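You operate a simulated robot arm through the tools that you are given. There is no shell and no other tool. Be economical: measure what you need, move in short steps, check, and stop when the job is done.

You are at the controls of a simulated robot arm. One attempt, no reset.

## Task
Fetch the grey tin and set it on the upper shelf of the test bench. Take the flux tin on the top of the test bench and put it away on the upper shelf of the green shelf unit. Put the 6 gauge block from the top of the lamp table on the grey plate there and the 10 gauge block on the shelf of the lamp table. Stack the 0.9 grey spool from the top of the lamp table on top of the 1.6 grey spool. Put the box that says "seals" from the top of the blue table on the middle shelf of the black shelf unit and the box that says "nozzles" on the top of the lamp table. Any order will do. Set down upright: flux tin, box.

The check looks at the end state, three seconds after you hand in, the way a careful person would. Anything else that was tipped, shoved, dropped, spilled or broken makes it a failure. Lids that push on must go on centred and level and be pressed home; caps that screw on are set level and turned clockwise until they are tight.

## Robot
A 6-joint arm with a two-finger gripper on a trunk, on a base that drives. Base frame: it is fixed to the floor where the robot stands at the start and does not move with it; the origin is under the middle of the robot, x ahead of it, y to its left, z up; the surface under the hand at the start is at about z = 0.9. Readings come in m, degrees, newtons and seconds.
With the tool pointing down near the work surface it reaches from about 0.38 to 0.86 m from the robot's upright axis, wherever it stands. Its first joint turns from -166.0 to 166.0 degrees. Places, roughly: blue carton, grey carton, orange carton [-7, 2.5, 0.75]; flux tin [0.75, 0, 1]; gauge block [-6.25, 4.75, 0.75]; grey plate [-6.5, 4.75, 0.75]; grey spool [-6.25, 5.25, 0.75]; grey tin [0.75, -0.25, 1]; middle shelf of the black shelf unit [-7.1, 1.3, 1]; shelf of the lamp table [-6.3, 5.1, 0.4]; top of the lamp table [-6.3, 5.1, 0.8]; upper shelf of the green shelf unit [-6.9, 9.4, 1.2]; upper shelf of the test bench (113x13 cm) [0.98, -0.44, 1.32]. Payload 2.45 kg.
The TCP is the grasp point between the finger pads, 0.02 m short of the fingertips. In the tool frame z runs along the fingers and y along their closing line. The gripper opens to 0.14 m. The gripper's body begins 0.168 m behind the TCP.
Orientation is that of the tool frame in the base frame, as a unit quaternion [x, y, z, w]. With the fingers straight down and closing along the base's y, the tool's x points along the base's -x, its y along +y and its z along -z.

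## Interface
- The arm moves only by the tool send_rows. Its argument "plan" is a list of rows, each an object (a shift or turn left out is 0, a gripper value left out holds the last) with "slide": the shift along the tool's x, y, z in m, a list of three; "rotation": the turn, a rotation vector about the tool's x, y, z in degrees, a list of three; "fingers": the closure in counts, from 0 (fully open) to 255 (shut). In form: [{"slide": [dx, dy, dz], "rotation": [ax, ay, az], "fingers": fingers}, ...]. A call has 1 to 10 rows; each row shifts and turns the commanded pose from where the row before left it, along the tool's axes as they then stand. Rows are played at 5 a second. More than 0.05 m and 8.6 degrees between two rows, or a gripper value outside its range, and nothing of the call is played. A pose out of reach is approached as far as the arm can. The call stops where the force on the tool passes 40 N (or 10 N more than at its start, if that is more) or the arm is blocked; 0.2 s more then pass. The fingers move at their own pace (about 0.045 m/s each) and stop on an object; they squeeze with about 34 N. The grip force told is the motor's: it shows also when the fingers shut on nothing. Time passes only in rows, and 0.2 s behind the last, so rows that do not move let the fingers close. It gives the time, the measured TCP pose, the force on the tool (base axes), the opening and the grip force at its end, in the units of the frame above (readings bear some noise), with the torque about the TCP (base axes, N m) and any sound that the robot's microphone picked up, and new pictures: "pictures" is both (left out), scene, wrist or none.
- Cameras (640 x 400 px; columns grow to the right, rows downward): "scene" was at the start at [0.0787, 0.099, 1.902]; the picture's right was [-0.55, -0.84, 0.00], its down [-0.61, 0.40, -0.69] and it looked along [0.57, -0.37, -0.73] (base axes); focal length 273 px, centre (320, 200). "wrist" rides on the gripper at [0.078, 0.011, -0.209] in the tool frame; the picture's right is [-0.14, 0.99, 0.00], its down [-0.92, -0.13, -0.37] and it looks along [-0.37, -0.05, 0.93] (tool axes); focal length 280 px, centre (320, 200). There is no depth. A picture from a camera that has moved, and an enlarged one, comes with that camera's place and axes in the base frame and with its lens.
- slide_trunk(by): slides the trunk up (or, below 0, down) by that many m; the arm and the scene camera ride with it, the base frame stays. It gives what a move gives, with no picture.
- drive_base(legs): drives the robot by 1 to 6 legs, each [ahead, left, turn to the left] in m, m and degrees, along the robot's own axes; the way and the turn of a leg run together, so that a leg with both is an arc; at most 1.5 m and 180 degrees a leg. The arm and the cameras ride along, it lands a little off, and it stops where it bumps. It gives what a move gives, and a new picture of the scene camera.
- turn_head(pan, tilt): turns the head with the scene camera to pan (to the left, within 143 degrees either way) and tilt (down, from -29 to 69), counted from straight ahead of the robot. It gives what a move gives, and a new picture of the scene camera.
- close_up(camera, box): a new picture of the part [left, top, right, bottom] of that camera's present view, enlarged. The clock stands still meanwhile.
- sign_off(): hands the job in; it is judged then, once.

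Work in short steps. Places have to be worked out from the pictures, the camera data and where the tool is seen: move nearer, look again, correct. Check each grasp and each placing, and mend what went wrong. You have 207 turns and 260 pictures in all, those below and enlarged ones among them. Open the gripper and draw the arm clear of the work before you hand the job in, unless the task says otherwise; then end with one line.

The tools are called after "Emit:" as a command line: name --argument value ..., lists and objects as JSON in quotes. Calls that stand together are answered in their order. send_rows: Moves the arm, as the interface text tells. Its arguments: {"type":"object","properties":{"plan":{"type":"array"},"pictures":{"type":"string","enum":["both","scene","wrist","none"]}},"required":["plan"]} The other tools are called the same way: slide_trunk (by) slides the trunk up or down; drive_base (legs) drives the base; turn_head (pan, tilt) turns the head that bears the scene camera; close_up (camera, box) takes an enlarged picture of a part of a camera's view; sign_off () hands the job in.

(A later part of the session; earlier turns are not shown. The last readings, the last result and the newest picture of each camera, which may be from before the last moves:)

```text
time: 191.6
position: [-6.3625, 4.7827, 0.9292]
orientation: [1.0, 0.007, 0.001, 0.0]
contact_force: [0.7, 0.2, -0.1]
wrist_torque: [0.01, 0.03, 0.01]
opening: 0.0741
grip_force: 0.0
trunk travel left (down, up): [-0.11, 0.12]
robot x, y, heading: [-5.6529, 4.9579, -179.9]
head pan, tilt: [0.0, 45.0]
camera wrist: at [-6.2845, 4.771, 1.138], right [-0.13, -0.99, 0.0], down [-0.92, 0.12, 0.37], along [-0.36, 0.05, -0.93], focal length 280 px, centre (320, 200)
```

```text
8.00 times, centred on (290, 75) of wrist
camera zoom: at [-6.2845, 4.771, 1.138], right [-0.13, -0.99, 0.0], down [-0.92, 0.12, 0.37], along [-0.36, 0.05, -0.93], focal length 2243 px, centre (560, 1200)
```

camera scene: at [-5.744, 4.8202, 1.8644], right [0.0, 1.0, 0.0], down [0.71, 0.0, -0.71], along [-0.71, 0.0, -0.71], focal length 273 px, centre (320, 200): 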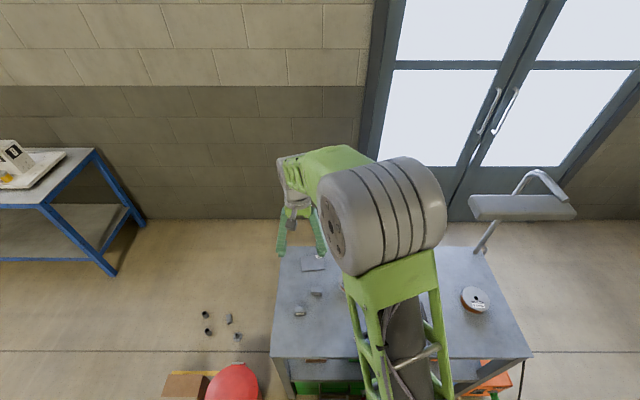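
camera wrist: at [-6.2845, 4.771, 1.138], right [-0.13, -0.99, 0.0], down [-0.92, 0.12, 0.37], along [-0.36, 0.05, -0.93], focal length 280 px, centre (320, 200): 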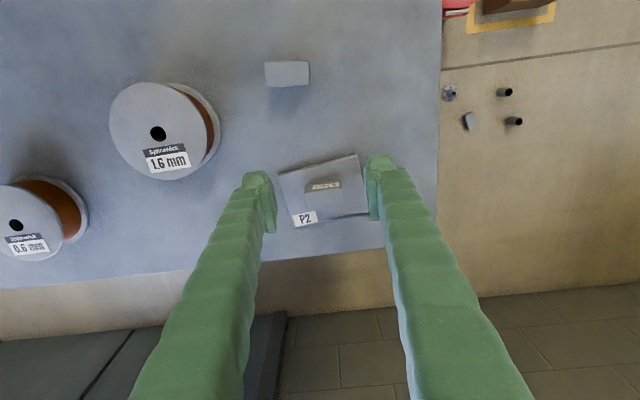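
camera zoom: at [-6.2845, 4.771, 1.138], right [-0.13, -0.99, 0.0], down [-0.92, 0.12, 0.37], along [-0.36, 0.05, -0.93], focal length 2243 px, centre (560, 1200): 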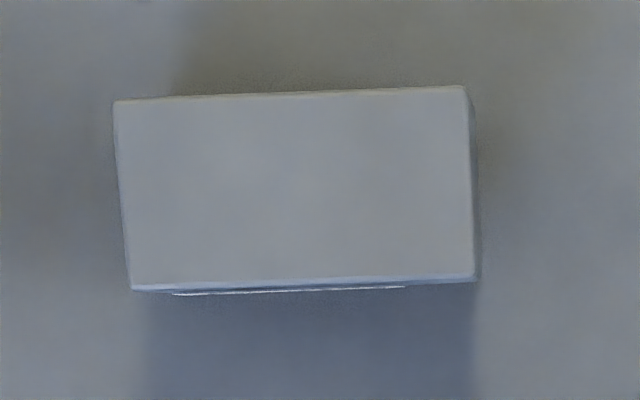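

Emit:
send_rows --plan '[{"slide": [-0.045, 0, 0]}, {"slide": [-0.03, 0, 0.02]}]' --pictures "wrist"

Emit:
close_up --camera "wrist" --box '[230, 0, 320, 56]'

```text
time: 192.2
position: [-6.4382, 4.7812, 0.9108]
orientation: [1.0, 0.007, 0.001, 0.0]
contact_force: [0.3, -0.3, -0.1]
wrist_torque: [-0.01, -0.04, -0.04]
opening: 0.0739
grip_force: 0.0
trunk travel left (down, up): [-0.11, 0.12]
robot x, y, heading: [-5.6555, 4.957, -180.2]
head pan, tilt: [0.0, 45.0]
camera wrist: at [-6.3603, 4.7702, 1.1188], right [-0.13, -0.99, 0.0], down [-0.92, 0.12, 0.37], along [-0.36, 0.05, -0.93], focal length 280 px, centre (320, 200)
```

wrist: 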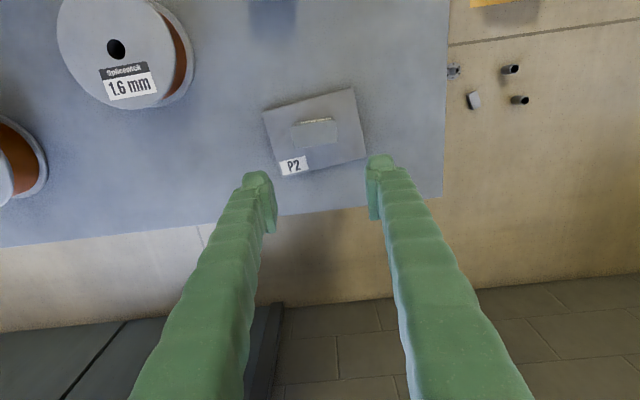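

```text
7.11 times, centred on (275, 28) of wrist
camera zoom: at [-6.3603, 4.7702, 1.1188], right [-0.13, -0.99, 0.0], down [-0.92, 0.12, 0.37], along [-0.36, 0.05, -0.93], focal length 1994 px, centre (640, 1423)
```

zoom: 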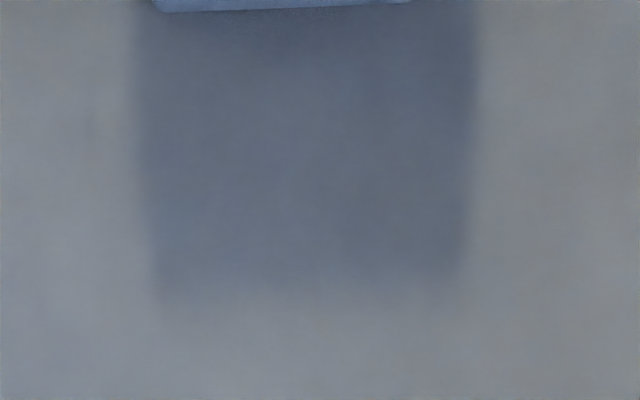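

Emit:
send_rows --plan '[{"slide": [0.04, 0, -0.01]}]' --pictures "none"

Emit:
close_up --camera "wrist" --box '[230, 10, 320, 66]'

```text
time: 192.6
position: [-6.3971, 4.7821, 0.9197]
orientation: [1.0, 0.006, 0.001, 0.001]
contact_force: [0.1, -0.2, -0.3]
wrist_torque: [-0.03, 0.06, 0.0]
opening: 0.074
grip_force: 0.0
trunk travel left (down, up): [-0.11, 0.12]
robot x, y, heading: [-5.6543, 4.9597, -179.9]
head pan, tilt: [0.0, 45.0]
```

```text
7.11 times, centred on (275, 38) of wrist
camera zoom: at [-6.3187, 4.7715, 1.1291], right [-0.13, -0.99, 0.0], down [-0.92, 0.12, 0.37], along [-0.37, 0.05, -0.93], focal length 1994 px, centre (640, 1352)
```

zoom: 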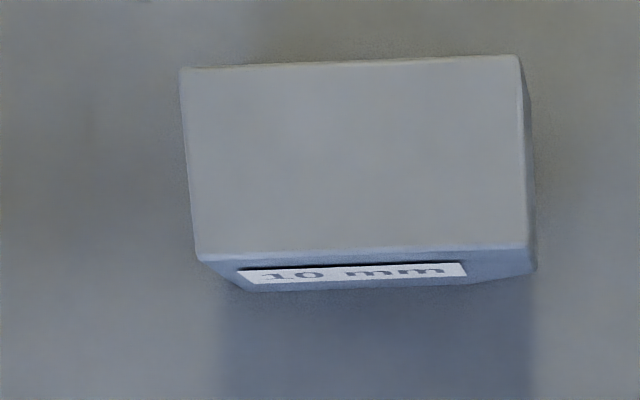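

It's the 10 mm block. I move up behind it, align 5.5° with it, and tilt 46° forward so that it can later be placed under the table top.

Emit:
send_rows --plan '[{"slide": [0.0365, -0.0022, -0.0217]}, {"slide": [0.0365, -0.0022, -0.0217]}, {"slide": [0.0365, -0.0022, -0.0217]}, {"slide": [0.0365, -0.0022, -0.0217]}, {"slide": [0.0365, -0.0022, -0.0217]}, {"slide": [0.0365, -0.0022, -0.0217]}, {"rotation": [0, 0, 5.5]}]' --pictures "none"

Emit:
send_rows --plan '[{"rotation": [0, -7.7, 0]}, {"rotation": [0, -7.7, 0]}, {"rotation": [0, -7.7, 0]}, {"rotation": [0, -7.7, 0]}, {"rotation": [0, -7.7, 0]}, {"rotation": [0, -7.7, 0]}, {}]' --pictures "both"

```text
time: 194.2
position: [-6.1791, 4.8007, 1.0517]
orientation: [0.999, -0.042, 0.001, -0.001]
contact_force: [-0.8, 0.2, 0.1]
wrist_torque: [-0.04, 0.01, -0.01]
opening: 0.0741
grip_force: 0.1
trunk travel left (down, up): [-0.11, 0.12]
robot x, y, heading: [-5.6545, 4.9583, -179.7]
head pan, tilt: [0.0, 45.0]
```

```text
time: 195.8
position: [-6.1815, 4.8076, 1.049]
orientation: [0.936, -0.042, -0.348, -0.033]
contact_force: [0.6, 0.1, -0.2]
wrist_torque: [0.01, -0.03, -0.02]
opening: 0.0741
grip_force: 0.0
out of reach, approached as far as the arm can: row 4, 6
trunk travel left (down, up): [-0.11, 0.12]
robot x, y, heading: [-5.6533, 4.9594, -179.9]
head pan, tilt: [0.0, 45.0]
camera scene: at [-5.7434, 4.8206, 1.8645], right [0.0, 1.0, 0.0], down [0.71, 0.0, -0.71], along [-0.71, 0.0, -0.71], focal length 273 px, centre (320, 200)
camera wrist: at [-5.9876, 4.7721, 1.1551], right [-0.2, -0.98, 0.06], down [-0.44, 0.14, 0.88], along [-0.87, 0.15, -0.46], focal length 280 px, centre (320, 200)
```

scene: 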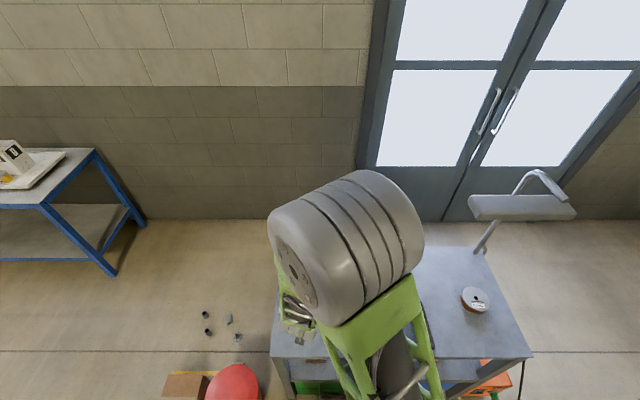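
wrist: 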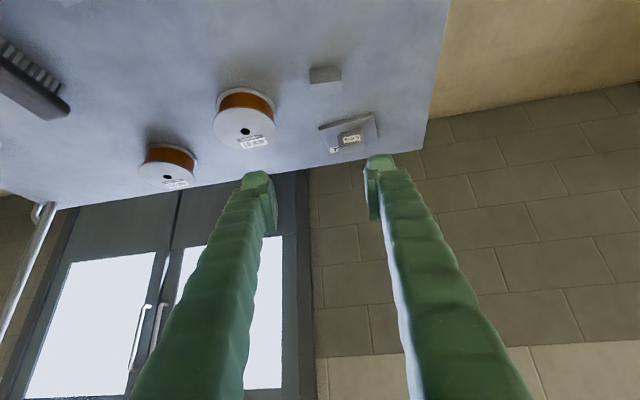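

The tilt came out at 41°, which suffices. I approach the block along the tool axis.

Emit:
send_rows --plan '[{"slide": [0.021, 0.005, 0.04], "fingers": 110}, {"slide": [0.021, 0.005, 0.04]}, {"slide": [0.021, 0.005, 0.04]}, {"slide": [0.021, 0.005, 0.04]}, {}]' --pictures "wrist"

```text
time: 197.0
position: [-6.2641, 4.766, 0.9156]
orientation: [0.937, -0.039, -0.344, -0.04]
contact_force: [-1.0, 0.0, -0.2]
wrist_torque: [-0.01, 0.0, 0.0]
opening: 0.0796
grip_force: 0.0
out of reach, approached as far as the arm can: row 1, 2, 3, 4
trunk travel left (down, up): [-0.11, 0.12]
robot x, y, heading: [-5.6517, 4.9581, -179.6]
head pan, tilt: [0.0, 45.0]
camera wrist: at [-6.0708, 4.7291, 1.0222], right [-0.2, -0.98, 0.04], down [-0.45, 0.13, 0.88], along [-0.87, 0.16, -0.47], focal length 280 px, centre (320, 200)
```

wrist: 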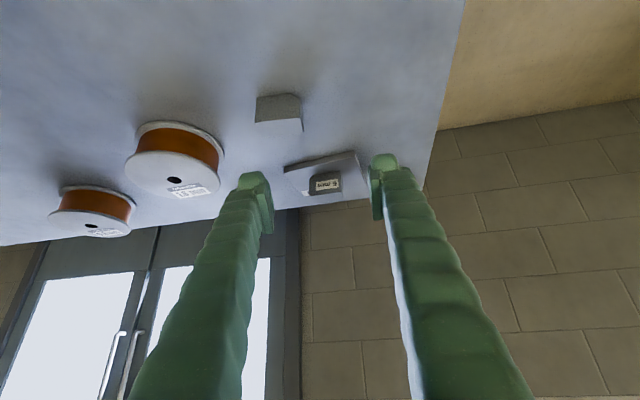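

The arm folds too tightly this close. I back the base off 0.18 m so that the tilted tool works further out.

Emit:
drive_base --legs '[[-0.18, 0.12, 0]]'

Emit:
send_rows --plan '[{"rotation": [0, -4, 0]}, {"rotation": [0, -3, 0]}, {}]' --pictures "wrist"

```text
time: 198.7
position: [-6.078, 4.6439, 0.9155]
orientation: [0.937, -0.038, -0.344, -0.041]
contact_force: [-0.4, 0.2, -0.4]
wrist_torque: [0.01, 0.03, 0.0]
opening: 0.0796
grip_force: 0.1
trunk travel left (down, up): [-0.11, 0.12]
robot x, y, heading: [-5.4662, 4.8397, -179.7]
head pan, tilt: [0.0, 45.0]
camera scene: at [-5.5579, 4.7005, 1.8645], right [-0.01, 1.0, 0.0], down [0.71, 0.0, -0.71], along [-0.71, 0.0, -0.71], focal length 273 px, centre (320, 200)
```

scene: 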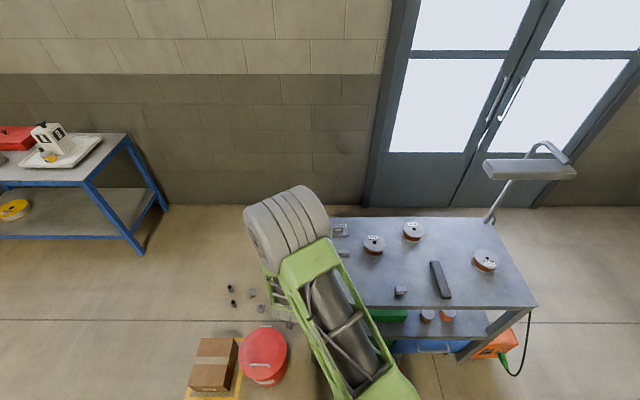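

```text
time: 199.5
position: [-6.0956, 4.6308, 0.9318]
orientation: [0.916, -0.034, -0.397, -0.049]
contact_force: [0.2, 0.6, -0.1]
wrist_torque: [-0.01, -0.05, 0.01]
opening: 0.08
grip_force: 0.1
out of reach, approached as far as the arm can: row 1, 2
trunk travel left (down, up): [-0.11, 0.12]
robot x, y, heading: [-5.4662, 4.8427, -179.6]
head pan, tilt: [0.0, 45.0]
camera wrist: at [-5.8928, 4.5923, 1.0148], right [-0.19, -0.98, 0.04], down [-0.35, 0.11, 0.93], along [-0.92, 0.17, -0.36], focal length 280 px, centre (320, 200)
```

wrist: 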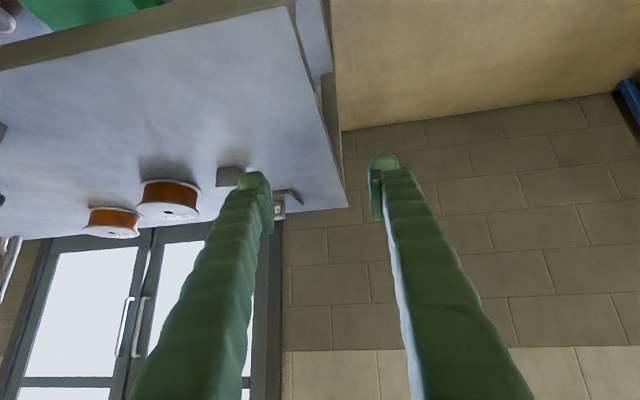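

More radius is available now, so I fix the roll, align with the block, and translate to above and behind it.

Emit:
send_rows --plan '[{"rotation": [0, 0, 4.9]}, {"rotation": [-2.67, 0, -2.48]}, {"slide": [-0.015, -0.031, 0.0162]}, {"slide": [-0.015, -0.031, 0.0162]}, {"slide": [-0.015, -0.031, 0.0162]}, {"slide": [-0.015, -0.031, 0.0162]}, {"slide": [-0.015, -0.031, 0.0162]}, {}]' --pictures "wrist"

```text
time: 201.3
position: [-6.2346, 4.7584, 0.9658]
orientation: [0.915, -0.044, -0.4, -0.018]
contact_force: [-0.5, -0.8, 0.2]
wrist_torque: [0.0, 0.01, 0.0]
opening: 0.0796
grip_force: 0.0
out of reach, approached as far as the arm can: row 1, 2, 3, 4, 5, 6, 7
trunk travel left (down, up): [-0.11, 0.12]
robot x, y, heading: [-5.4723, 4.8391, -179.6]
head pan, tilt: [0.0, 45.0]
camera wrist: at [-6.0294, 4.7262, 1.0499], right [-0.19, -0.98, 0.1], down [-0.34, 0.16, 0.93], along [-0.92, 0.14, -0.36], focal length 280 px, centre (320, 200)
```

wrist: 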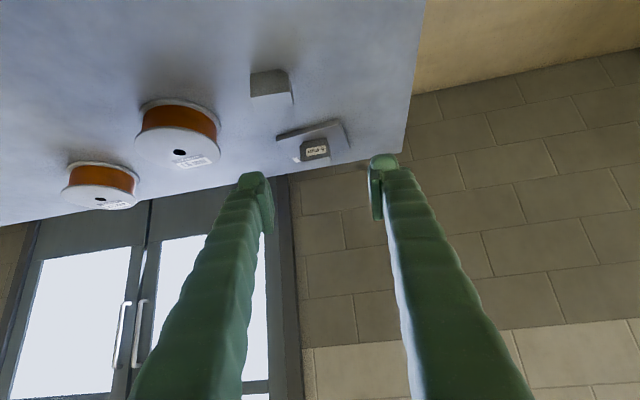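

Forward tilting is limited by the wrist when low. Instead I will pick the block with the tool straight down, and use a sideways tilt at the shelf, with the robot standing parallel to the table. I straighten the tool.

Emit:
send_rows --plan '[{"rotation": [0, 7.85, 0]}, {"rotation": [0, 7.85, 0]}, {"rotation": [0, 7.85, 0]}, {"rotation": [0, 7.85, 0]}, {"rotation": [0, 7.85, 0]}, {"rotation": [0, 7.85, 0]}, {}]' --pictures "wrist"

```text
time: 202.9
position: [-6.24, 4.789, 0.9684]
orientation: [0.975, -0.062, -0.207, -0.049]
contact_force: [-0.1, -0.1, 0.2]
wrist_torque: [-0.01, 0.03, 0.02]
opening: 0.0799
grip_force: 0.1
out of reach, approached as far as the arm can: row 2, 3, 4, 5, 6
trunk travel left (down, up): [-0.11, 0.12]
robot x, y, heading: [-5.4709, 4.8424, -179.7]
head pan, tilt: [0.0, 45.0]
camera wrist: at [-6.0857, 4.7441, 1.1249], right [-0.26, -0.96, -0.01], down [-0.67, 0.17, 0.72], along [-0.69, 0.2, -0.69], focal length 280 px, centre (320, 200)
```

wrist: 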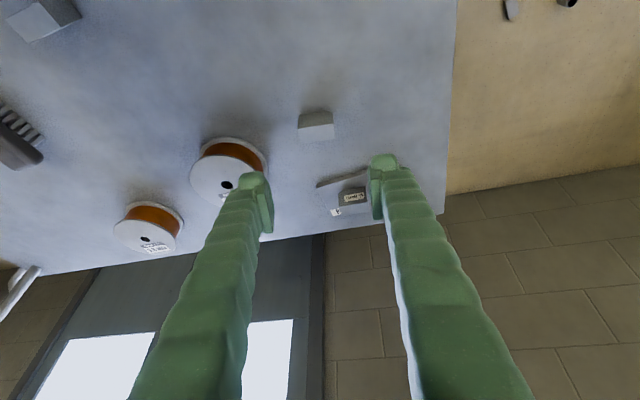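

The arm is still resisting; I raise it and draw back, then continue levelling.

Emit:
send_rows --plan '[{"slide": [0.02, 0, -0.03]}, {"slide": [0.02, 0, -0.03]}, {"slide": [0.02, 0, -0.03]}, {"rotation": [0, 6, 0]}, {"rotation": [0, 6, 0]}, {"rotation": [0, 6, 0]}, {"rotation": [0, 6, 0]}, {}]' --pictures "scene"

```text
time: 204.7
position: [-6.1471, 4.7732, 1.0261]
orientation: [0.997, -0.071, 0.001, -0.036]
contact_force: [0.6, 0.0, 0.6]
wrist_torque: [0.0, -0.01, 0.0]
opening: 0.0796
grip_force: 0.2
trunk travel left (down, up): [-0.11, 0.12]
robot x, y, heading: [-5.4682, 4.8402, -180.2]
head pan, tilt: [0.0, 45.0]
camera scene: at [-5.5583, 4.701, 1.8645], right [-0.01, 1.0, 0.0], down [0.71, 0.0, -0.71], along [-0.71, 0.0, -0.71], focal length 273 px, centre (320, 200)
```

scene: 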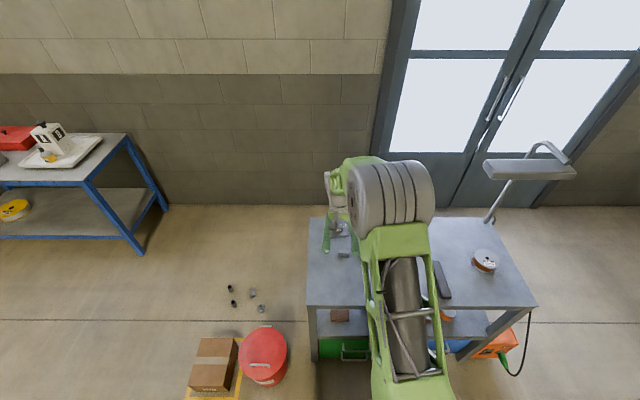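

The tool is nearly vertical again. I align it with the block and move over it.

Emit:
send_rows --plan '[{"rotation": [-4.1, 0, -2.6]}, {"slide": [-0.028, -0.005, 0.03]}, {"slide": [-0.028, -0.005, 0.03]}, {"slide": [-0.028, -0.005, 0.03]}, {"slide": [-0.028, -0.0044, 0.03]}, {}]' --pictures "wrist"

```text
time: 206.1
position: [-6.2571, 4.8006, 0.906]
orientation: [0.999, -0.048, -0.002, 0.001]
contact_force: [-0.5, 0.2, 0.0]
wrist_torque: [0.0, 0.02, 0.01]
opening: 0.0795
grip_force: 0.1
trunk travel left (down, up): [-0.11, 0.12]
robot x, y, heading: [-5.4749, 4.8396, -179.8]
head pan, tilt: [0.0, 45.0]
camera wrist: at [-6.1806, 4.7808, 1.1148], right [-0.23, -0.97, 0.0], down [-0.9, 0.22, 0.37], along [-0.36, 0.09, -0.93], focal length 280 px, centre (320, 200)
```

wrist: 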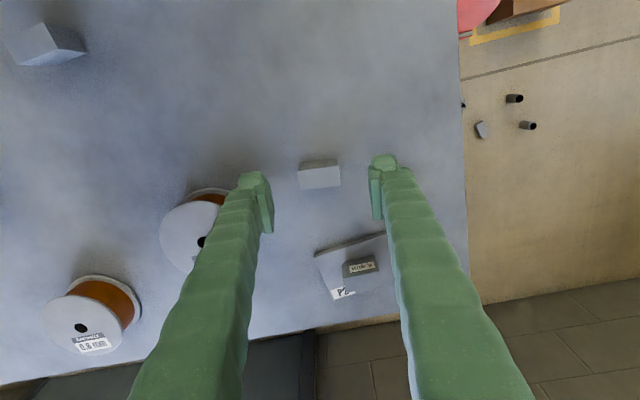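

Emit:
send_rows --plan '[{"slide": [-0.0043, -0.0026, 0.045]}, {"slide": [0, 0, 0.025]}, {"slide": [0, 0, 0.012]}, {}, {"fingers": 255}, {}, {}, {}, {}]' --pictures "wrist"

```text
time: 208.1
position: [-6.2629, 4.8065, 0.8251]
orientation: [0.999, -0.049, -0.002, 0.0]
contact_force: [-0.2, -0.5, 0.7]
wrist_torque: [0.03, 0.0, 0.02]
opening: 0.0429
grip_force: 33.4
trunk travel left (down, up): [-0.11, 0.12]
robot x, y, heading: [-5.4695, 4.8399, -179.8]
head pan, tilt: [0.0, 45.0]
camera wrist: at [-6.1855, 4.786, 1.0328], right [-0.23, -0.97, 0.0], down [-0.9, 0.22, 0.37], along [-0.36, 0.09, -0.93], focal length 280 px, centre (320, 200)
```

wrist: 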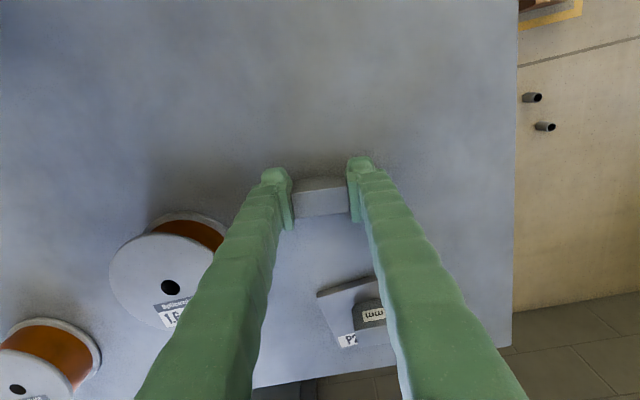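

The 10 mm block is gripped. I lift it, back off and turn to stand parallel to the table (table on the left).

Emit:
send_rows --plan '[{"slide": [0, 0, -0.045]}, {"slide": [0, 0, -0.045]}, {"slide": [0, 0, -0.045]}, {"slide": [0, 0, -0.045]}, {"slide": [0.03, 0, -0.035]}, {"slide": [0.045, 0, 0]}, {"slide": [0.045, 0, 0]}]' --pictures "none"

Emit:
drive_base --legs '[[-0.4, 0, 0], [0, 0, -90]]'

Emit:
send_rows --plan '[{"rotation": [0, 0, 8.5]}, {"rotation": [0, 0, 8.5]}, {"rotation": [0, 0, 8.5]}, {"rotation": [0, 0, 8.5]}, {"rotation": [0, 0, 8.5]}, {"rotation": [0, 0, 8.5]}, {"rotation": [0, 0, 8.5]}, {"rotation": [0, 0, 8.5]}, {"rotation": [0, 0, 8.5]}, {"rotation": [0, 0, 8]}]' --pictures "none"

```text
time: 209.7
position: [-6.143, 4.7947, 1.039]
orientation: [0.999, -0.048, -0.003, -0.001]
contact_force: [0.3, -0.2, -1.8]
wrist_torque: [0.03, 0.01, -0.01]
opening: 0.0428
grip_force: 34.1
trunk travel left (down, up): [-0.11, 0.12]
robot x, y, heading: [-5.4736, 4.8374, -179.7]
head pan, tilt: [0.0, 45.0]
```

```text
time: 216.0
position: [-5.1489, 5.5146, 1.0378]
orientation: [-0.691, 0.723, 0.002, 0.001]
contact_force: [-0.1, 0.3, -2.5]
wrist_torque: [-0.03, 0.03, 0.04]
opening: 0.0428
grip_force: 33.9
trunk travel left (down, up): [-0.11, 0.12]
robot x, y, heading: [-5.07, 4.843, 93.1]
head pan, tilt: [0.0, 45.0]
camera scene: at [-5.2129, 4.9288, 1.8644], right [1.0, 0.06, 0.0], down [0.04, -0.71, -0.71], along [-0.04, 0.71, -0.71], focal length 273 px, centre (320, 200)
```

scene: 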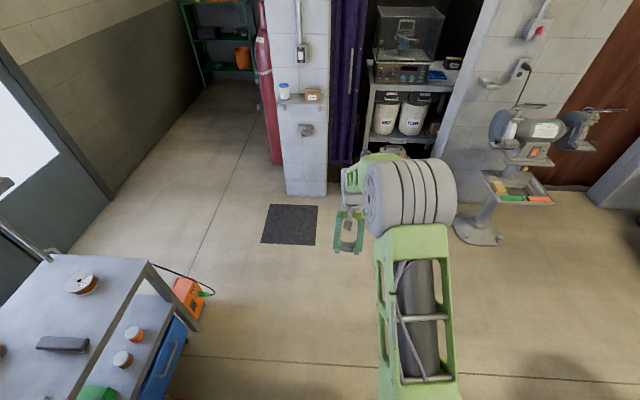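

```text
time: 218.2
position: [-5.1493, 5.5127, 1.0382]
orientation: [-0.026, 1.0, 0.002, 0.0]
contact_force: [0.6, 0.3, -3.5]
wrist_torque: [0.01, 0.02, 0.02]
opening: 0.0428
grip_force: 33.9
trunk travel left (down, up): [-0.11, 0.12]
robot x, y, heading: [-5.068, 4.8409, 93.4]
head pan, tilt: [0.0, 45.0]
```

The tool now has its camera toward the table side. I tilt it sideways toward the table in free space to test the range.

Emit:
send_rows --plan '[{"rotation": [0, 8.5, 0]}, {"rotation": [0, 8.5, 0]}, {"rotation": [0, 8.5, 0]}, {"rotation": [0, 8.5, 0]}, {"rotation": [0, 8.5, 0]}, {"rotation": [0, 8.5, 0]}, {"rotation": [0, 8.5, 0]}, {"rotation": [0, 8.5, 0]}, {"rotation": [0, 8.5, 0]}, {"rotation": [0, 8.5, 0]}]' --pictures "scene"

```text
time: 220.4
position: [-5.1466, 5.5144, 1.0385]
orientation: [-0.02, 0.736, -0.015, -0.676]
contact_force: [-0.2, 0.5, -2.1]
wrist_torque: [0.02, -0.03, 0.01]
opening: 0.0431
grip_force: 34.5
trunk travel left (down, up): [-0.11, 0.12]
robot x, y, heading: [-5.0702, 4.843, 93.2]
head pan, tilt: [0.0, 45.0]
camera scene: at [-5.2129, 4.9292, 1.8644], right [1.0, 0.06, 0.0], down [0.04, -0.71, -0.71], along [-0.04, 0.71, -0.71], focal length 273 px, centre (320, 200)
```

scene: 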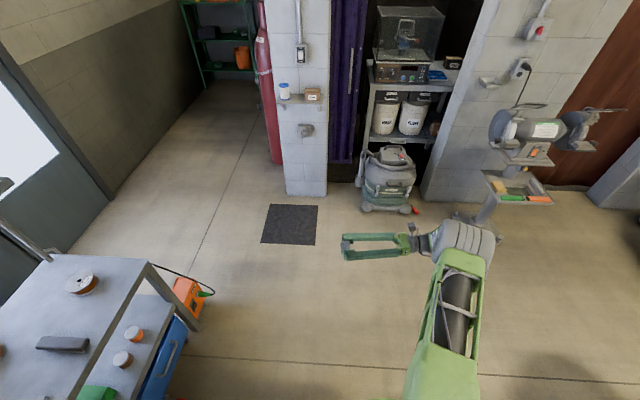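

Sideways tilting works without limits. I level it to 90°, lower the trunk, and lower the arm toward shelf height in free space.

Emit:
slide_trunk --by -0.11

Emit:
send_rows --plan '[{"rotation": [0, 4.6, 0]}, {"slide": [-0.045, 0, 0]}, {"slide": [-0.045, 0, 0]}, {"slide": [-0.045, 0, 0]}, {"slide": [-0.045, 0, 0]}, {"slide": [-0.045, 0, 0]}, {"slide": [-0.045, 0, 0]}, {"slide": [-0.045, 0, 0]}, {"slide": [-0.045, 0, 0]}]' --pictures "wrist"

```text
time: 221.8
position: [-5.1475, 5.5153, 0.9287]
orientation: [-0.019, 0.737, -0.015, -0.675]
contact_force: [0.4, 0.0, -2.1]
wrist_torque: [0.01, -0.02, 0.0]
opening: 0.043
grip_force: 34.0
trunk travel left (down, up): [0.0, 0.23]
robot x, y, heading: [-5.0679, 4.8413, 93.4]
head pan, tilt: [0.0, 45.0]
```

```text
time: 223.8
position: [-5.1677, 5.4416, 0.6533]
orientation: [-0.02, 0.71, -0.016, -0.703]
contact_force: [0.7, 0.6, -1.2]
wrist_torque: [0.04, 0.0, 0.01]
opening: 0.0428
grip_force: 34.3
out of reach, approached as far as the arm can: row 6, 7, 8, 9
trunk travel left (down, up): [0.0, 0.23]
robot x, y, heading: [-5.0684, 4.8427, 93.4]
head pan, tilt: [0.0, 45.0]
camera wrist: at [-4.961, 5.4609, 0.7339], right [-0.05, 0.99, -0.13], down [0.38, -0.11, -0.92], along [-0.92, -0.09, -0.37], focal length 280 px, centre (320, 200)
```

wrist: 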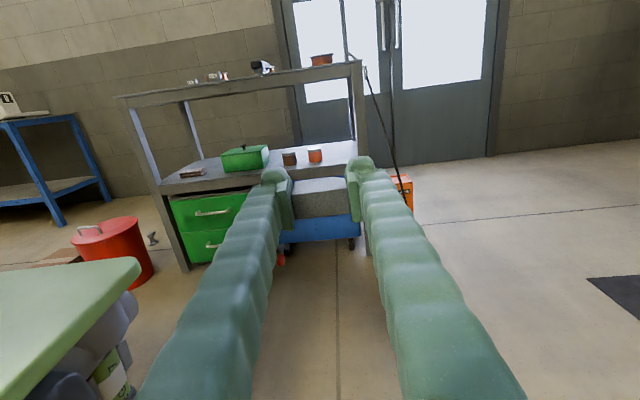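

The arm runs out of reach at z 0.65 with a horizontal tool; a 45° sideways tilt will reach lower. So I will set the block on the table's front edge, then regrasp it at 45°. First I raise the arm and drive beside the table.

Emit:
send_rows --plan '[{"slide": [0.045, 0, 0]}, {"slide": [0.045, 0, 0]}, {"slide": [0.045, 0, 0]}, {"slide": [0.045, 0, 0]}, {"slide": [0.045, 0, 0]}, {"slide": [0.04, 0, 0]}]' --pictures "none"

Emit:
drive_base --legs '[[0, 0, -3.3], [0, 0.55, 0]]'

Emit:
turn_head --pan 55 --tilt 45

Emit:
close_up --camera "wrist" --box '[0, 0, 640, 400]'

```text
time: 225.2
position: [-5.1704, 5.4408, 0.9218]
orientation: [-0.02, 0.71, -0.017, -0.704]
contact_force: [0.3, -0.5, -3.9]
wrist_torque: [0.01, 0.02, -0.05]
opening: 0.0428
grip_force: 34.1
trunk travel left (down, up): [0.0, 0.23]
robot x, y, heading: [-5.0685, 4.8366, 93.3]
head pan, tilt: [0.0, 45.0]
```

```text
time: 230.9
position: [-5.6918, 5.4439, 0.921]
orientation: [-0.001, 0.71, 0.002, -0.704]
contact_force: [0.1, 0.5, -3.0]
wrist_torque: [0.01, -0.04, -0.02]
opening: 0.0427
grip_force: 33.9
trunk travel left (down, up): [0.0, 0.23]
robot x, y, heading: [-5.6184, 4.8414, 90.3]
head pan, tilt: [0.0, 45.0]
camera scene: at [-5.7595, 4.9341, 1.7544], right [1.0, 0.01, 0.0], down [0.0, -0.71, -0.71], along [0.0, 0.71, -0.71], focal length 273 px, centre (320, 200)
```

scene: 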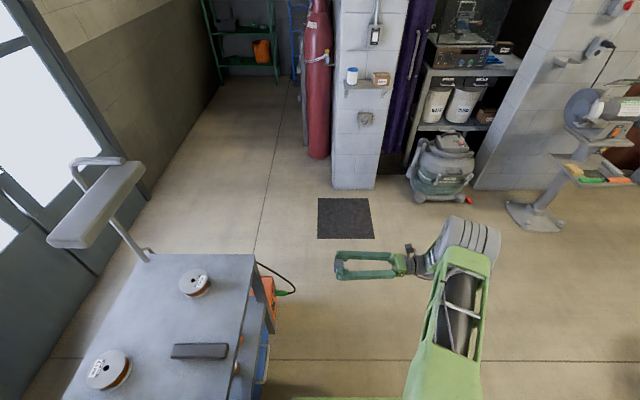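

```text
time: 232.2
position: [-5.6914, 5.4441, 0.9202]
orientation: [-0.002, 0.709, 0.0, -0.705]
contact_force: [1.3, -0.1, -2.6]
wrist_torque: [0.03, -0.01, -0.01]
opening: 0.0426
grip_force: 34.3
trunk travel left (down, up): [0.0, 0.23]
robot x, y, heading: [-5.6231, 4.8403, 90.5]
head pan, tilt: [55.0, 45.0]
camera scene: at [-5.8258, 4.8991, 1.7544], right [0.57, 0.82, 0.0], down [0.58, -0.4, -0.71], along [-0.58, 0.4, -0.71], focal length 273 px, centre (320, 200)
```

scene: 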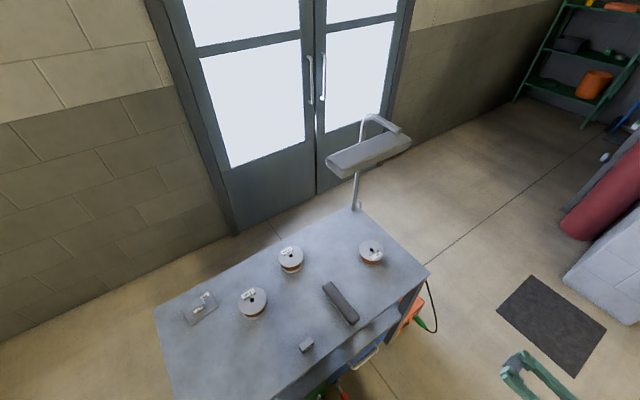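

```text
1.00 times, centred on (320, 200) of wrist (not enlarged: the box is as wide or as high as the picture)
camera zoom: at [-5.4826, 5.4535, 1.0001], right [0.0, 0.99, -0.13], down [0.38, -0.12, -0.92], along [-0.93, -0.05, -0.37], focal length 280 px, centre (320, 200)
```

zoom: 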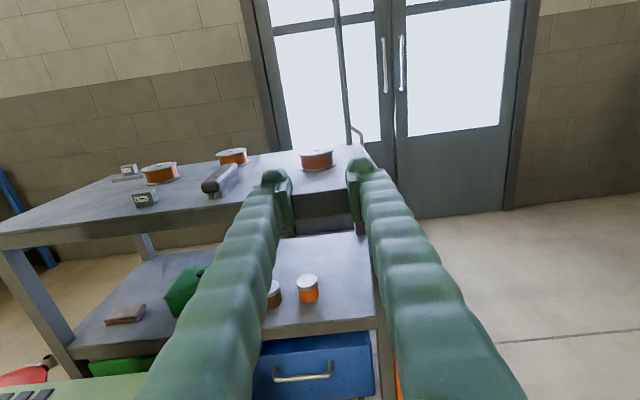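

The view is clear. I extend over the table's front edge at y≈5.44 and lower the block there.

Emit:
send_rows --plan '[{"slide": [0, 0, 0.05]}, {"slide": [0, 0, 0.05]}, {"slide": [0, 0, 0.05]}, {"slide": [0, 0, 0.05]}, {"slide": [0, 0, 0.05]}, {"slide": [0, 0, 0.05]}, {"slide": [0, 0, 0.05]}, {"slide": [0, 0, 0.048]}, {"slide": [-0.04, 0, 0]}, {"slide": [-0.03, 0, 0]}]' --pictures "both"

```text
time: 234.4
position: [-6.0875, 5.4456, 0.8481]
orientation: [-0.001, 0.709, 0.001, -0.705]
contact_force: [0.5, -0.1, -2.8]
wrist_torque: [0.01, 0.0, 0.06]
opening: 0.0427
grip_force: 34.5
trunk travel left (down, up): [0.0, 0.23]
robot x, y, heading: [-5.6175, 4.8432, 90.6]
head pan, tilt: [55.0, 45.0]
camera scene: at [-5.8259, 4.8995, 1.7544], right [0.57, 0.82, 0.0], down [0.58, -0.4, -0.71], along [-0.58, 0.4, -0.71], focal length 273 px, centre (320, 200)
camera wrist: at [-5.8793, 5.4533, 0.9271], right [0.0, 0.99, -0.13], down [0.38, -0.12, -0.92], along [-0.93, -0.05, -0.37], focal length 280 px, centre (320, 200)
```

scene: 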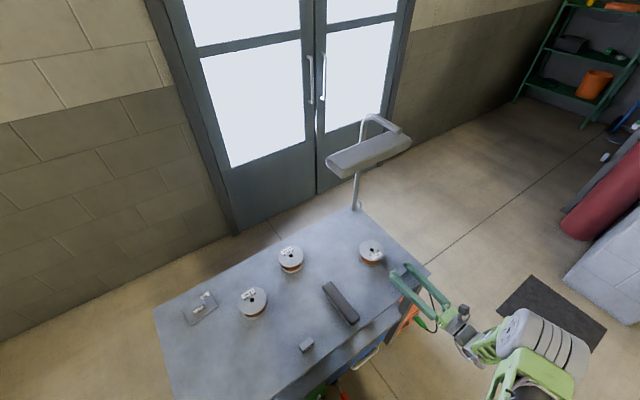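
wrist: 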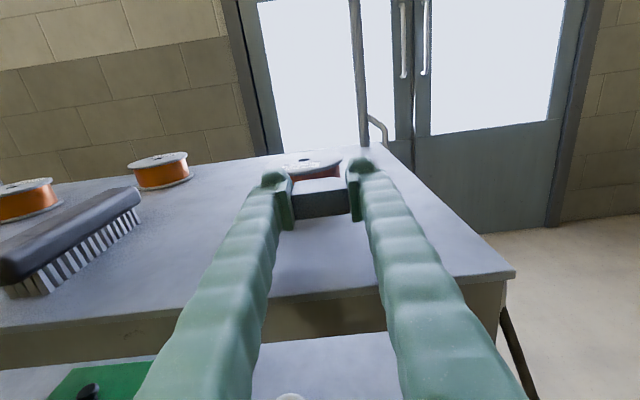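

Emit:
send_rows --plan '[{"slide": [-0.015, 0, 0]}, {"slide": [-0.006, 0, 0]}, {"slide": [-0.004, 0, 0]}, {}]' --pictures "none"

Emit:
send_rows --plan '[{"slide": [-0.003, 0, 0]}, {"slide": [-0.002, 0, 0]}, {}]' --pictures "none"

```text
time: 235.4
position: [-6.0887, 5.4438, 0.8234]
orientation: [-0.001, 0.71, 0.001, -0.704]
contact_force: [0.0, 0.3, -1.3]
wrist_torque: [0.0, -0.03, 0.01]
opening: 0.0429
grip_force: 34.3
trunk travel left (down, up): [0.0, 0.23]
robot x, y, heading: [-5.622, 4.8411, 90.1]
head pan, tilt: [55.0, 45.0]
```

```text
time: 236.2
position: [-6.0883, 5.4426, 0.82]
orientation: [-0.003, 0.708, 0.001, -0.706]
contact_force: [0.4, -3.2, 14.7]
wrist_torque: [-0.44, 0.15, 0.19]
opening: 0.0428
grip_force: 34.4
trunk travel left (down, up): [0.0, 0.23]
robot x, y, heading: [-5.6245, 4.8399, 90.1]
head pan, tilt: [55.0, 45.0]
```

The block rests on the table. I open, back off, and re-tilt to 45° for the regrasp.

Emit:
send_rows --plan '[{"slide": [0.001, 0, 0]}, {"fingers": 170}, {"fingers": 110}, {}, {"slide": [0, 0, -0.035]}, {"slide": [0, 0, -0.035]}, {"slide": [0.04, 0, 0]}, {"slide": [0.04, 0, 0]}]' --pictures "none"

Emit:
send_rows --plan '[{"rotation": [0, -7.5, 0]}, {"rotation": [0, -7.5, 0]}, {"rotation": [0, -7.5, 0]}, {"rotation": [0, -7.5, 0]}, {"rotation": [0, -7.5, 0]}, {"rotation": [0, -7.5, 0]}, {}]' --pictures "wrist"

```text
time: 237.3
position: [-6.0829, 5.4448, 0.8211]
orientation: [-0.003, 0.708, 0.001, -0.706]
contact_force: [1.9, 0.3, 1.8]
wrist_torque: [-0.09, 0.01, 0.1]
opening: 0.0797
grip_force: 0.1
trunk travel left (down, up): [0.0, 0.23]
robot x, y, heading: [-5.62, 4.8421, 90.3]
head pan, tilt: [55.0, 45.0]
stopped in row 5: the force on the tool passed its limit at 56 N (the readings are from after the stop); the commanded pose is now the measured one
```

```text
time: 238.9
position: [-6.083, 5.4419, 0.8223]
orientation: [-0.004, 0.924, 0.001, -0.383]
contact_force: [-18.4, 2.1, 25.5]
wrist_torque: [-1.2, 0.33, -0.85]
opening: 0.0788
grip_force: 0.0
trunk travel left (down, up): [0.0, 0.23]
robot x, y, heading: [-5.6205, 4.8402, 90.5]
head pan, tilt: [55.0, 45.0]
camera wrist: at [-5.9919, 5.4511, 1.0258], right [0.09, 0.99, -0.09], down [0.91, -0.12, -0.39], along [-0.4, -0.05, -0.92], focal length 280 px, centre (320, 200)
```

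wrist: 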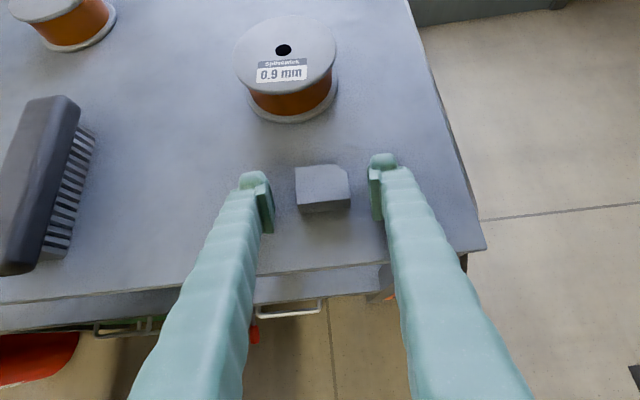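

The fingers brushed the table but the tool is now at 45° around the block. I ease up and forward a little, then grip.

Emit:
send_rows --plan '[{"slide": [0.008, 0, -0.001]}, {"slide": [0.007, 0, 0.003]}, {}]' --pictures "none"

```text
time: 239.7
position: [-6.0936, 5.4428, 0.829]
orientation: [-0.002, 0.925, 0.002, -0.381]
contact_force: [0.7, 0.3, -0.1]
wrist_torque: [0.0, -0.01, -0.01]
opening: 0.0797
grip_force: 0.0
trunk travel left (down, up): [0.0, 0.23]
robot x, y, heading: [-5.6201, 4.8403, 90.1]
head pan, tilt: [55.0, 45.0]
```

Emit:
send_rows --plan '[{"fingers": 255}, {}, {}, {}, {}, {"slide": [0.02, 0, -0.02]}, {"slide": [0.028, 0, -0.028]}]' --pictures "wrist"

```text
time: 241.3
position: [-6.0992, 5.4422, 0.8983]
orientation: [-0.002, 0.925, 0.001, -0.381]
contact_force: [0.2, -0.9, -1.1]
wrist_torque: [0.01, -0.01, 0.02]
opening: 0.043
grip_force: 34.5
trunk travel left (down, up): [0.0, 0.23]
robot x, y, heading: [-5.6182, 4.8436, 90.3]
head pan, tilt: [55.0, 45.0]
camera wrist: at [-6.0065, 5.4517, 1.101], right [0.09, 0.99, -0.09], down [0.91, -0.12, -0.39], along [-0.39, -0.05, -0.92], focal length 280 px, centre (320, 200)
```

wrist: 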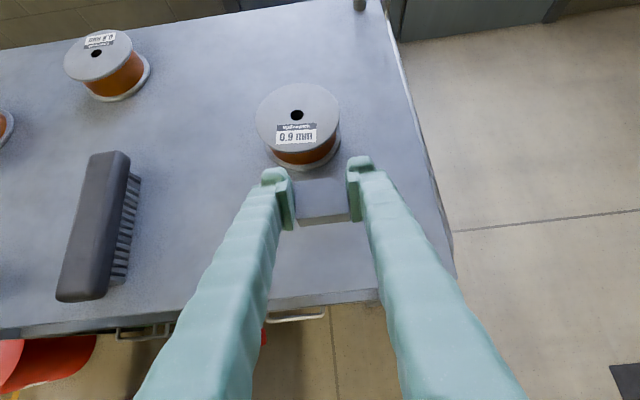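

The block is gripped level at 45°. I withdraw from the table, move the base closer and lower the arm in front of the shelf.

Emit:
send_rows --plan '[{"slide": [-0.035, 0, -0.035]}, {"slide": [-0.035, 0, -0.035]}, {"slide": [-0.035, 0, -0.035]}, {"slide": [-0.035, 0, -0.035]}, {"slide": [-0.035, 0, -0.035]}, {"slide": [-0.035, 0, -0.035]}, {"slide": [-0.035, 0, -0.035]}]' --pictures "none"

Emit:
drive_base --legs '[[0.1, 0.06, 0]]'

Emit:
send_rows --plan '[{"slide": [0, -0.035, 0]}, {"slide": [0, -0.035, 0]}, {"slide": [-0.035, 0, 0.035]}, {"slide": [-0.035, 0, 0.035]}, {"slide": [-0.035, 0, 0.035]}, {"slide": [-0.035, 0, 0.035]}, {"slide": [-0.035, 0, 0.035]}, {"slide": [-0.035, 0, 0.035]}, {"slide": [-0.035, 0, 0.035]}, {"slide": [-0.03, 0, 0.03]}]' --pictures "both"

```text
time: 242.9
position: [-5.7441, 5.4475, 0.9001]
orientation: [-0.002, 0.924, 0.002, -0.381]
contact_force: [0.3, 0.1, -2.6]
wrist_torque: [-0.02, 0.02, 0.01]
opening: 0.0428
grip_force: 34.0
trunk travel left (down, up): [0.0, 0.23]
robot x, y, heading: [-5.6187, 4.8413, 90.7]
head pan, tilt: [55.0, 45.0]
```

```text
time: 244.1
position: [-5.8057, 5.5451, 0.9]
orientation: [-0.002, 0.924, 0.002, -0.382]
contact_force: [0.9, 0.1, -2.1]
wrist_torque: [-0.01, -0.01, -0.01]
opening: 0.0427
grip_force: 34.0
trunk travel left (down, up): [0.0, 0.23]
robot x, y, heading: [-5.6801, 4.9387, 90.4]
head pan, tilt: [55.0, 45.0]
camera scene: at [-5.8865, 4.9984, 1.7543], right [0.57, 0.82, 0.0], down [0.58, -0.4, -0.71], along [-0.58, 0.4, -0.71], focal length 273 px, centre (320, 200)
```

scene: 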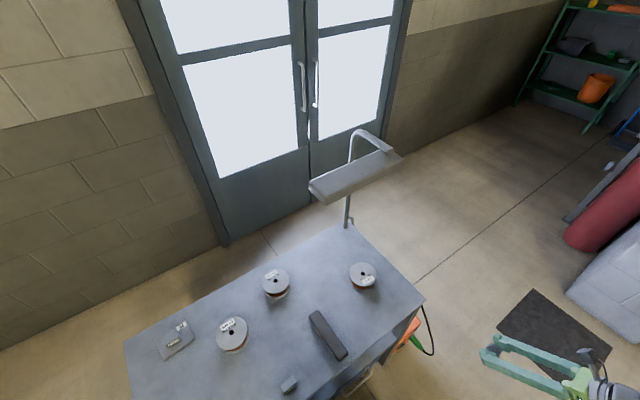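

```text
time: 246.3
position: [-5.8078, 5.4806, 0.5097]
orientation: [-0.003, 0.925, 0.003, -0.381]
contact_force: [-0.2, 0.5, -1.8]
wrist_torque: [-0.03, -0.03, -0.03]
opening: 0.0429
grip_force: 34.2
trunk travel left (down, up): [0.0, 0.23]
robot x, y, heading: [-5.6832, 4.9395, 90.0]
head pan, tilt: [55.0, 45.0]
camera scene: at [-5.8862, 4.9978, 1.7544], right [0.57, 0.82, 0.0], down [0.58, -0.4, -0.71], along [-0.58, 0.4, -0.71], focal length 273 px, centre (320, 200)
camera wrist: at [-5.7156, 5.4894, 0.7131], right [0.1, 0.99, -0.09], down [0.91, -0.12, -0.39], along [-0.4, -0.05, -0.92], focal length 280 px, centre (320, 200)
```

scene: 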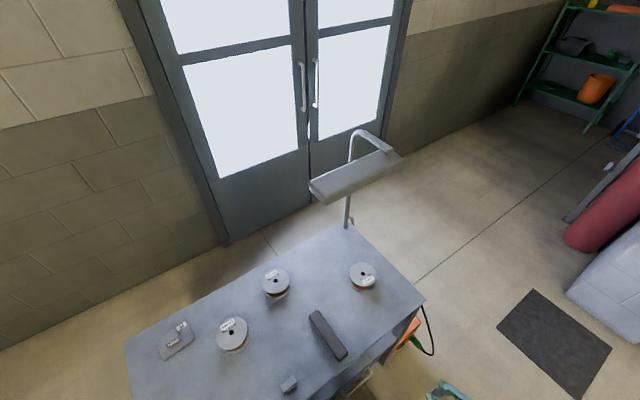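
wrist: 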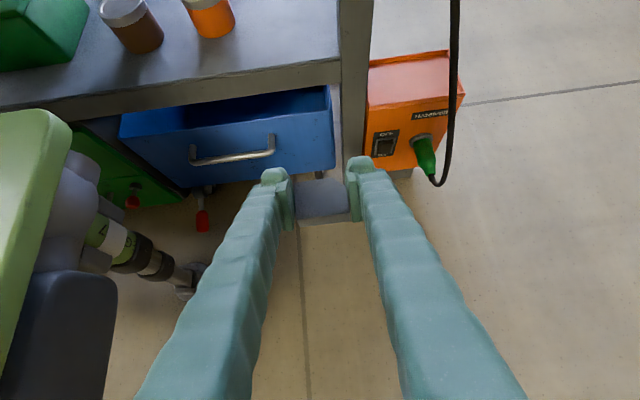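

Shelf top is about z 0.42; leg inner side at y≈5.52, mug edge at y≈5.38. I move in at z 0.51 to x≈-6.10, y≈5.447.

Emit:
send_rows --plan '[{"slide": [0.034, -0.006, 0.034]}, {"slide": [0.034, -0.006, 0.034]}, {"slide": [0.034, -0.006, 0.034]}, {"slide": [0.034, -0.006, 0.034]}, {"slide": [0.034, -0.005, 0.034]}, {"slide": [0.034, -0.005, 0.034]}, {}]' --pictures "wrist"

```text
time: 247.9
position: [-6.0896, 5.4413, 0.5108]
orientation: [-0.001, 0.924, 0.002, -0.381]
contact_force: [0.7, -0.6, -1.7]
wrist_torque: [0.01, -0.01, -0.03]
opening: 0.0428
grip_force: 34.2
trunk travel left (down, up): [0.0, 0.23]
robot x, y, heading: [-5.68, 4.9433, 90.3]
head pan, tilt: [55.0, 45.0]
camera wrist: at [-5.9978, 5.4504, 0.7129], right [0.1, 0.99, -0.09], down [0.91, -0.12, -0.39], along [-0.4, -0.05, -0.92], focal length 280 px, centre (320, 200)
```

wrist: 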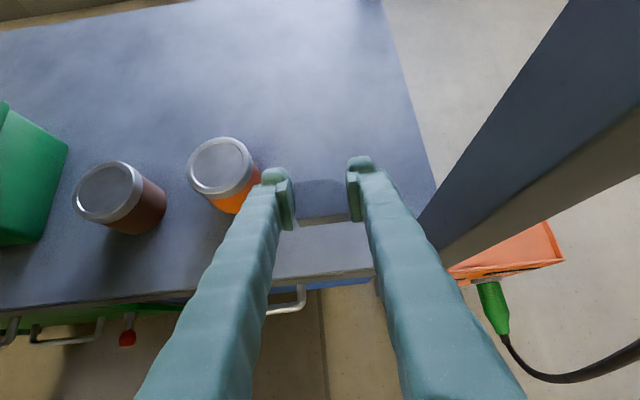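

Emit:
send_rows --plan '[{"slide": [-0.014, 0.006, 0.028]}, {"slide": [-0.014, 0, 0.014]}, {"slide": [-0.0028, 0, 0.0028]}, {"slide": [-0.0028, 0, 0.0028]}, {}]' --pictures "none"

Emit:
send_rows --plan '[{"slide": [-0.0021, 0, 0.0021]}, {"slide": [-0.0021, 0, 0.0021]}, {}]' --pictures "none"

```text
time: 248.6
position: [-6.1042, 5.4497, 0.4656]
orientation: [-0.004, 0.923, 0.003, -0.385]
contact_force: [0.3, -3.3, 14.6]
wrist_torque: [-0.31, -0.16, 0.06]
opening: 0.043
grip_force: 34.0
trunk travel left (down, up): [0.0, 0.23]
robot x, y, heading: [-5.6832, 4.9411, 90.5]
head pan, tilt: [55.0, 45.0]
stopped in row 3: the force on the tool passed its limit at 57 N (the readings are from after the stop); the commanded pose is now the measured one
```

```text
time: 249.1
position: [-6.1054, 5.4501, 0.465]
orientation: [-0.005, 0.921, 0.003, -0.39]
contact_force: [0.2, -3.1, 17.6]
wrist_torque: [-0.52, -0.16, 0.03]
opening: 0.0432
grip_force: 33.9
trunk travel left (down, up): [0.0, 0.23]
robot x, y, heading: [-5.6815, 4.9411, 90.3]
head pan, tilt: [55.0, 45.0]
stopped in row 2: the force on the tool passed its limit at 46 N (the readings are from after the stop); the commanded pose is now the measured one
```

Contact came earlier, at 0.465. I look before releasing.

Emit:
send_rows --plan '[{"slide": [0.0014, 0, -0.0014]}, {}]' --pictures "wrist"

```text
time: 249.7
position: [-6.1048, 5.4522, 0.4648]
orientation: [-0.003, 0.922, 0.005, -0.388]
contact_force: [-3.9, 0.0, 10.6]
wrist_torque: [-0.34, 0.11, -0.09]
opening: 0.0428
grip_force: 33.7
trunk travel left (down, up): [0.0, 0.23]
robot x, y, heading: [-5.6818, 4.9427, 90.4]
head pan, tilt: [55.0, 45.0]
camera wrist: at [-6.0101, 5.4599, 0.6661], right [0.09, 0.99, -0.09], down [0.91, -0.12, -0.4], along [-0.41, -0.04, -0.91], focal length 280 px, centre (320, 200)
```

wrist: 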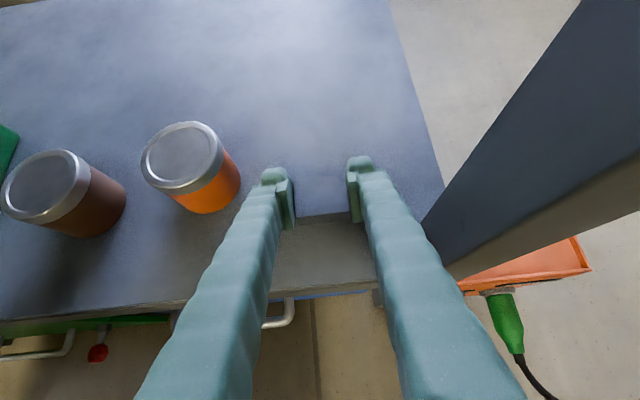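

It rests on the shelf. I open modestly and withdraw up and outward.

Emit:
send_rows --plan '[{"slide": [0.0014, 0, -0.0014]}, {"fingers": 150}, {"fingers": 140}, {}, {"slide": [0, 0, -0.03]}, {"slide": [0, 0, -0.05]}, {"slide": [-0.01, 0, -0.045]}]' --pictures "wrist"

```text
time: 251.3
position: [-6.0064, 5.4495, 0.547]
orientation: [-0.004, 0.922, 0.003, -0.387]
contact_force: [0.3, 0.7, -0.2]
wrist_torque: [0.02, 0.0, 0.03]
opening: 0.0632
grip_force: 0.1
trunk travel left (down, up): [0.0, 0.23]
robot x, y, heading: [-5.6799, 4.9397, 90.2]
head pan, tilt: [55.0, 45.0]
camera wrist: at [-5.9117, 5.4572, 0.7482], right [0.09, 0.99, -0.09], down [0.91, -0.12, -0.4], along [-0.41, -0.04, -0.91], focal length 280 px, centre (320, 200)
```

wrist: 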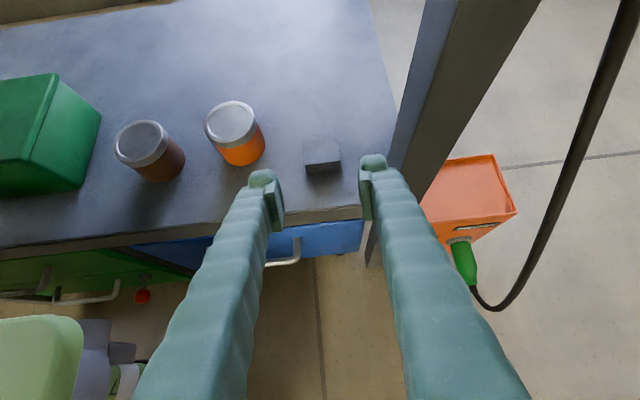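

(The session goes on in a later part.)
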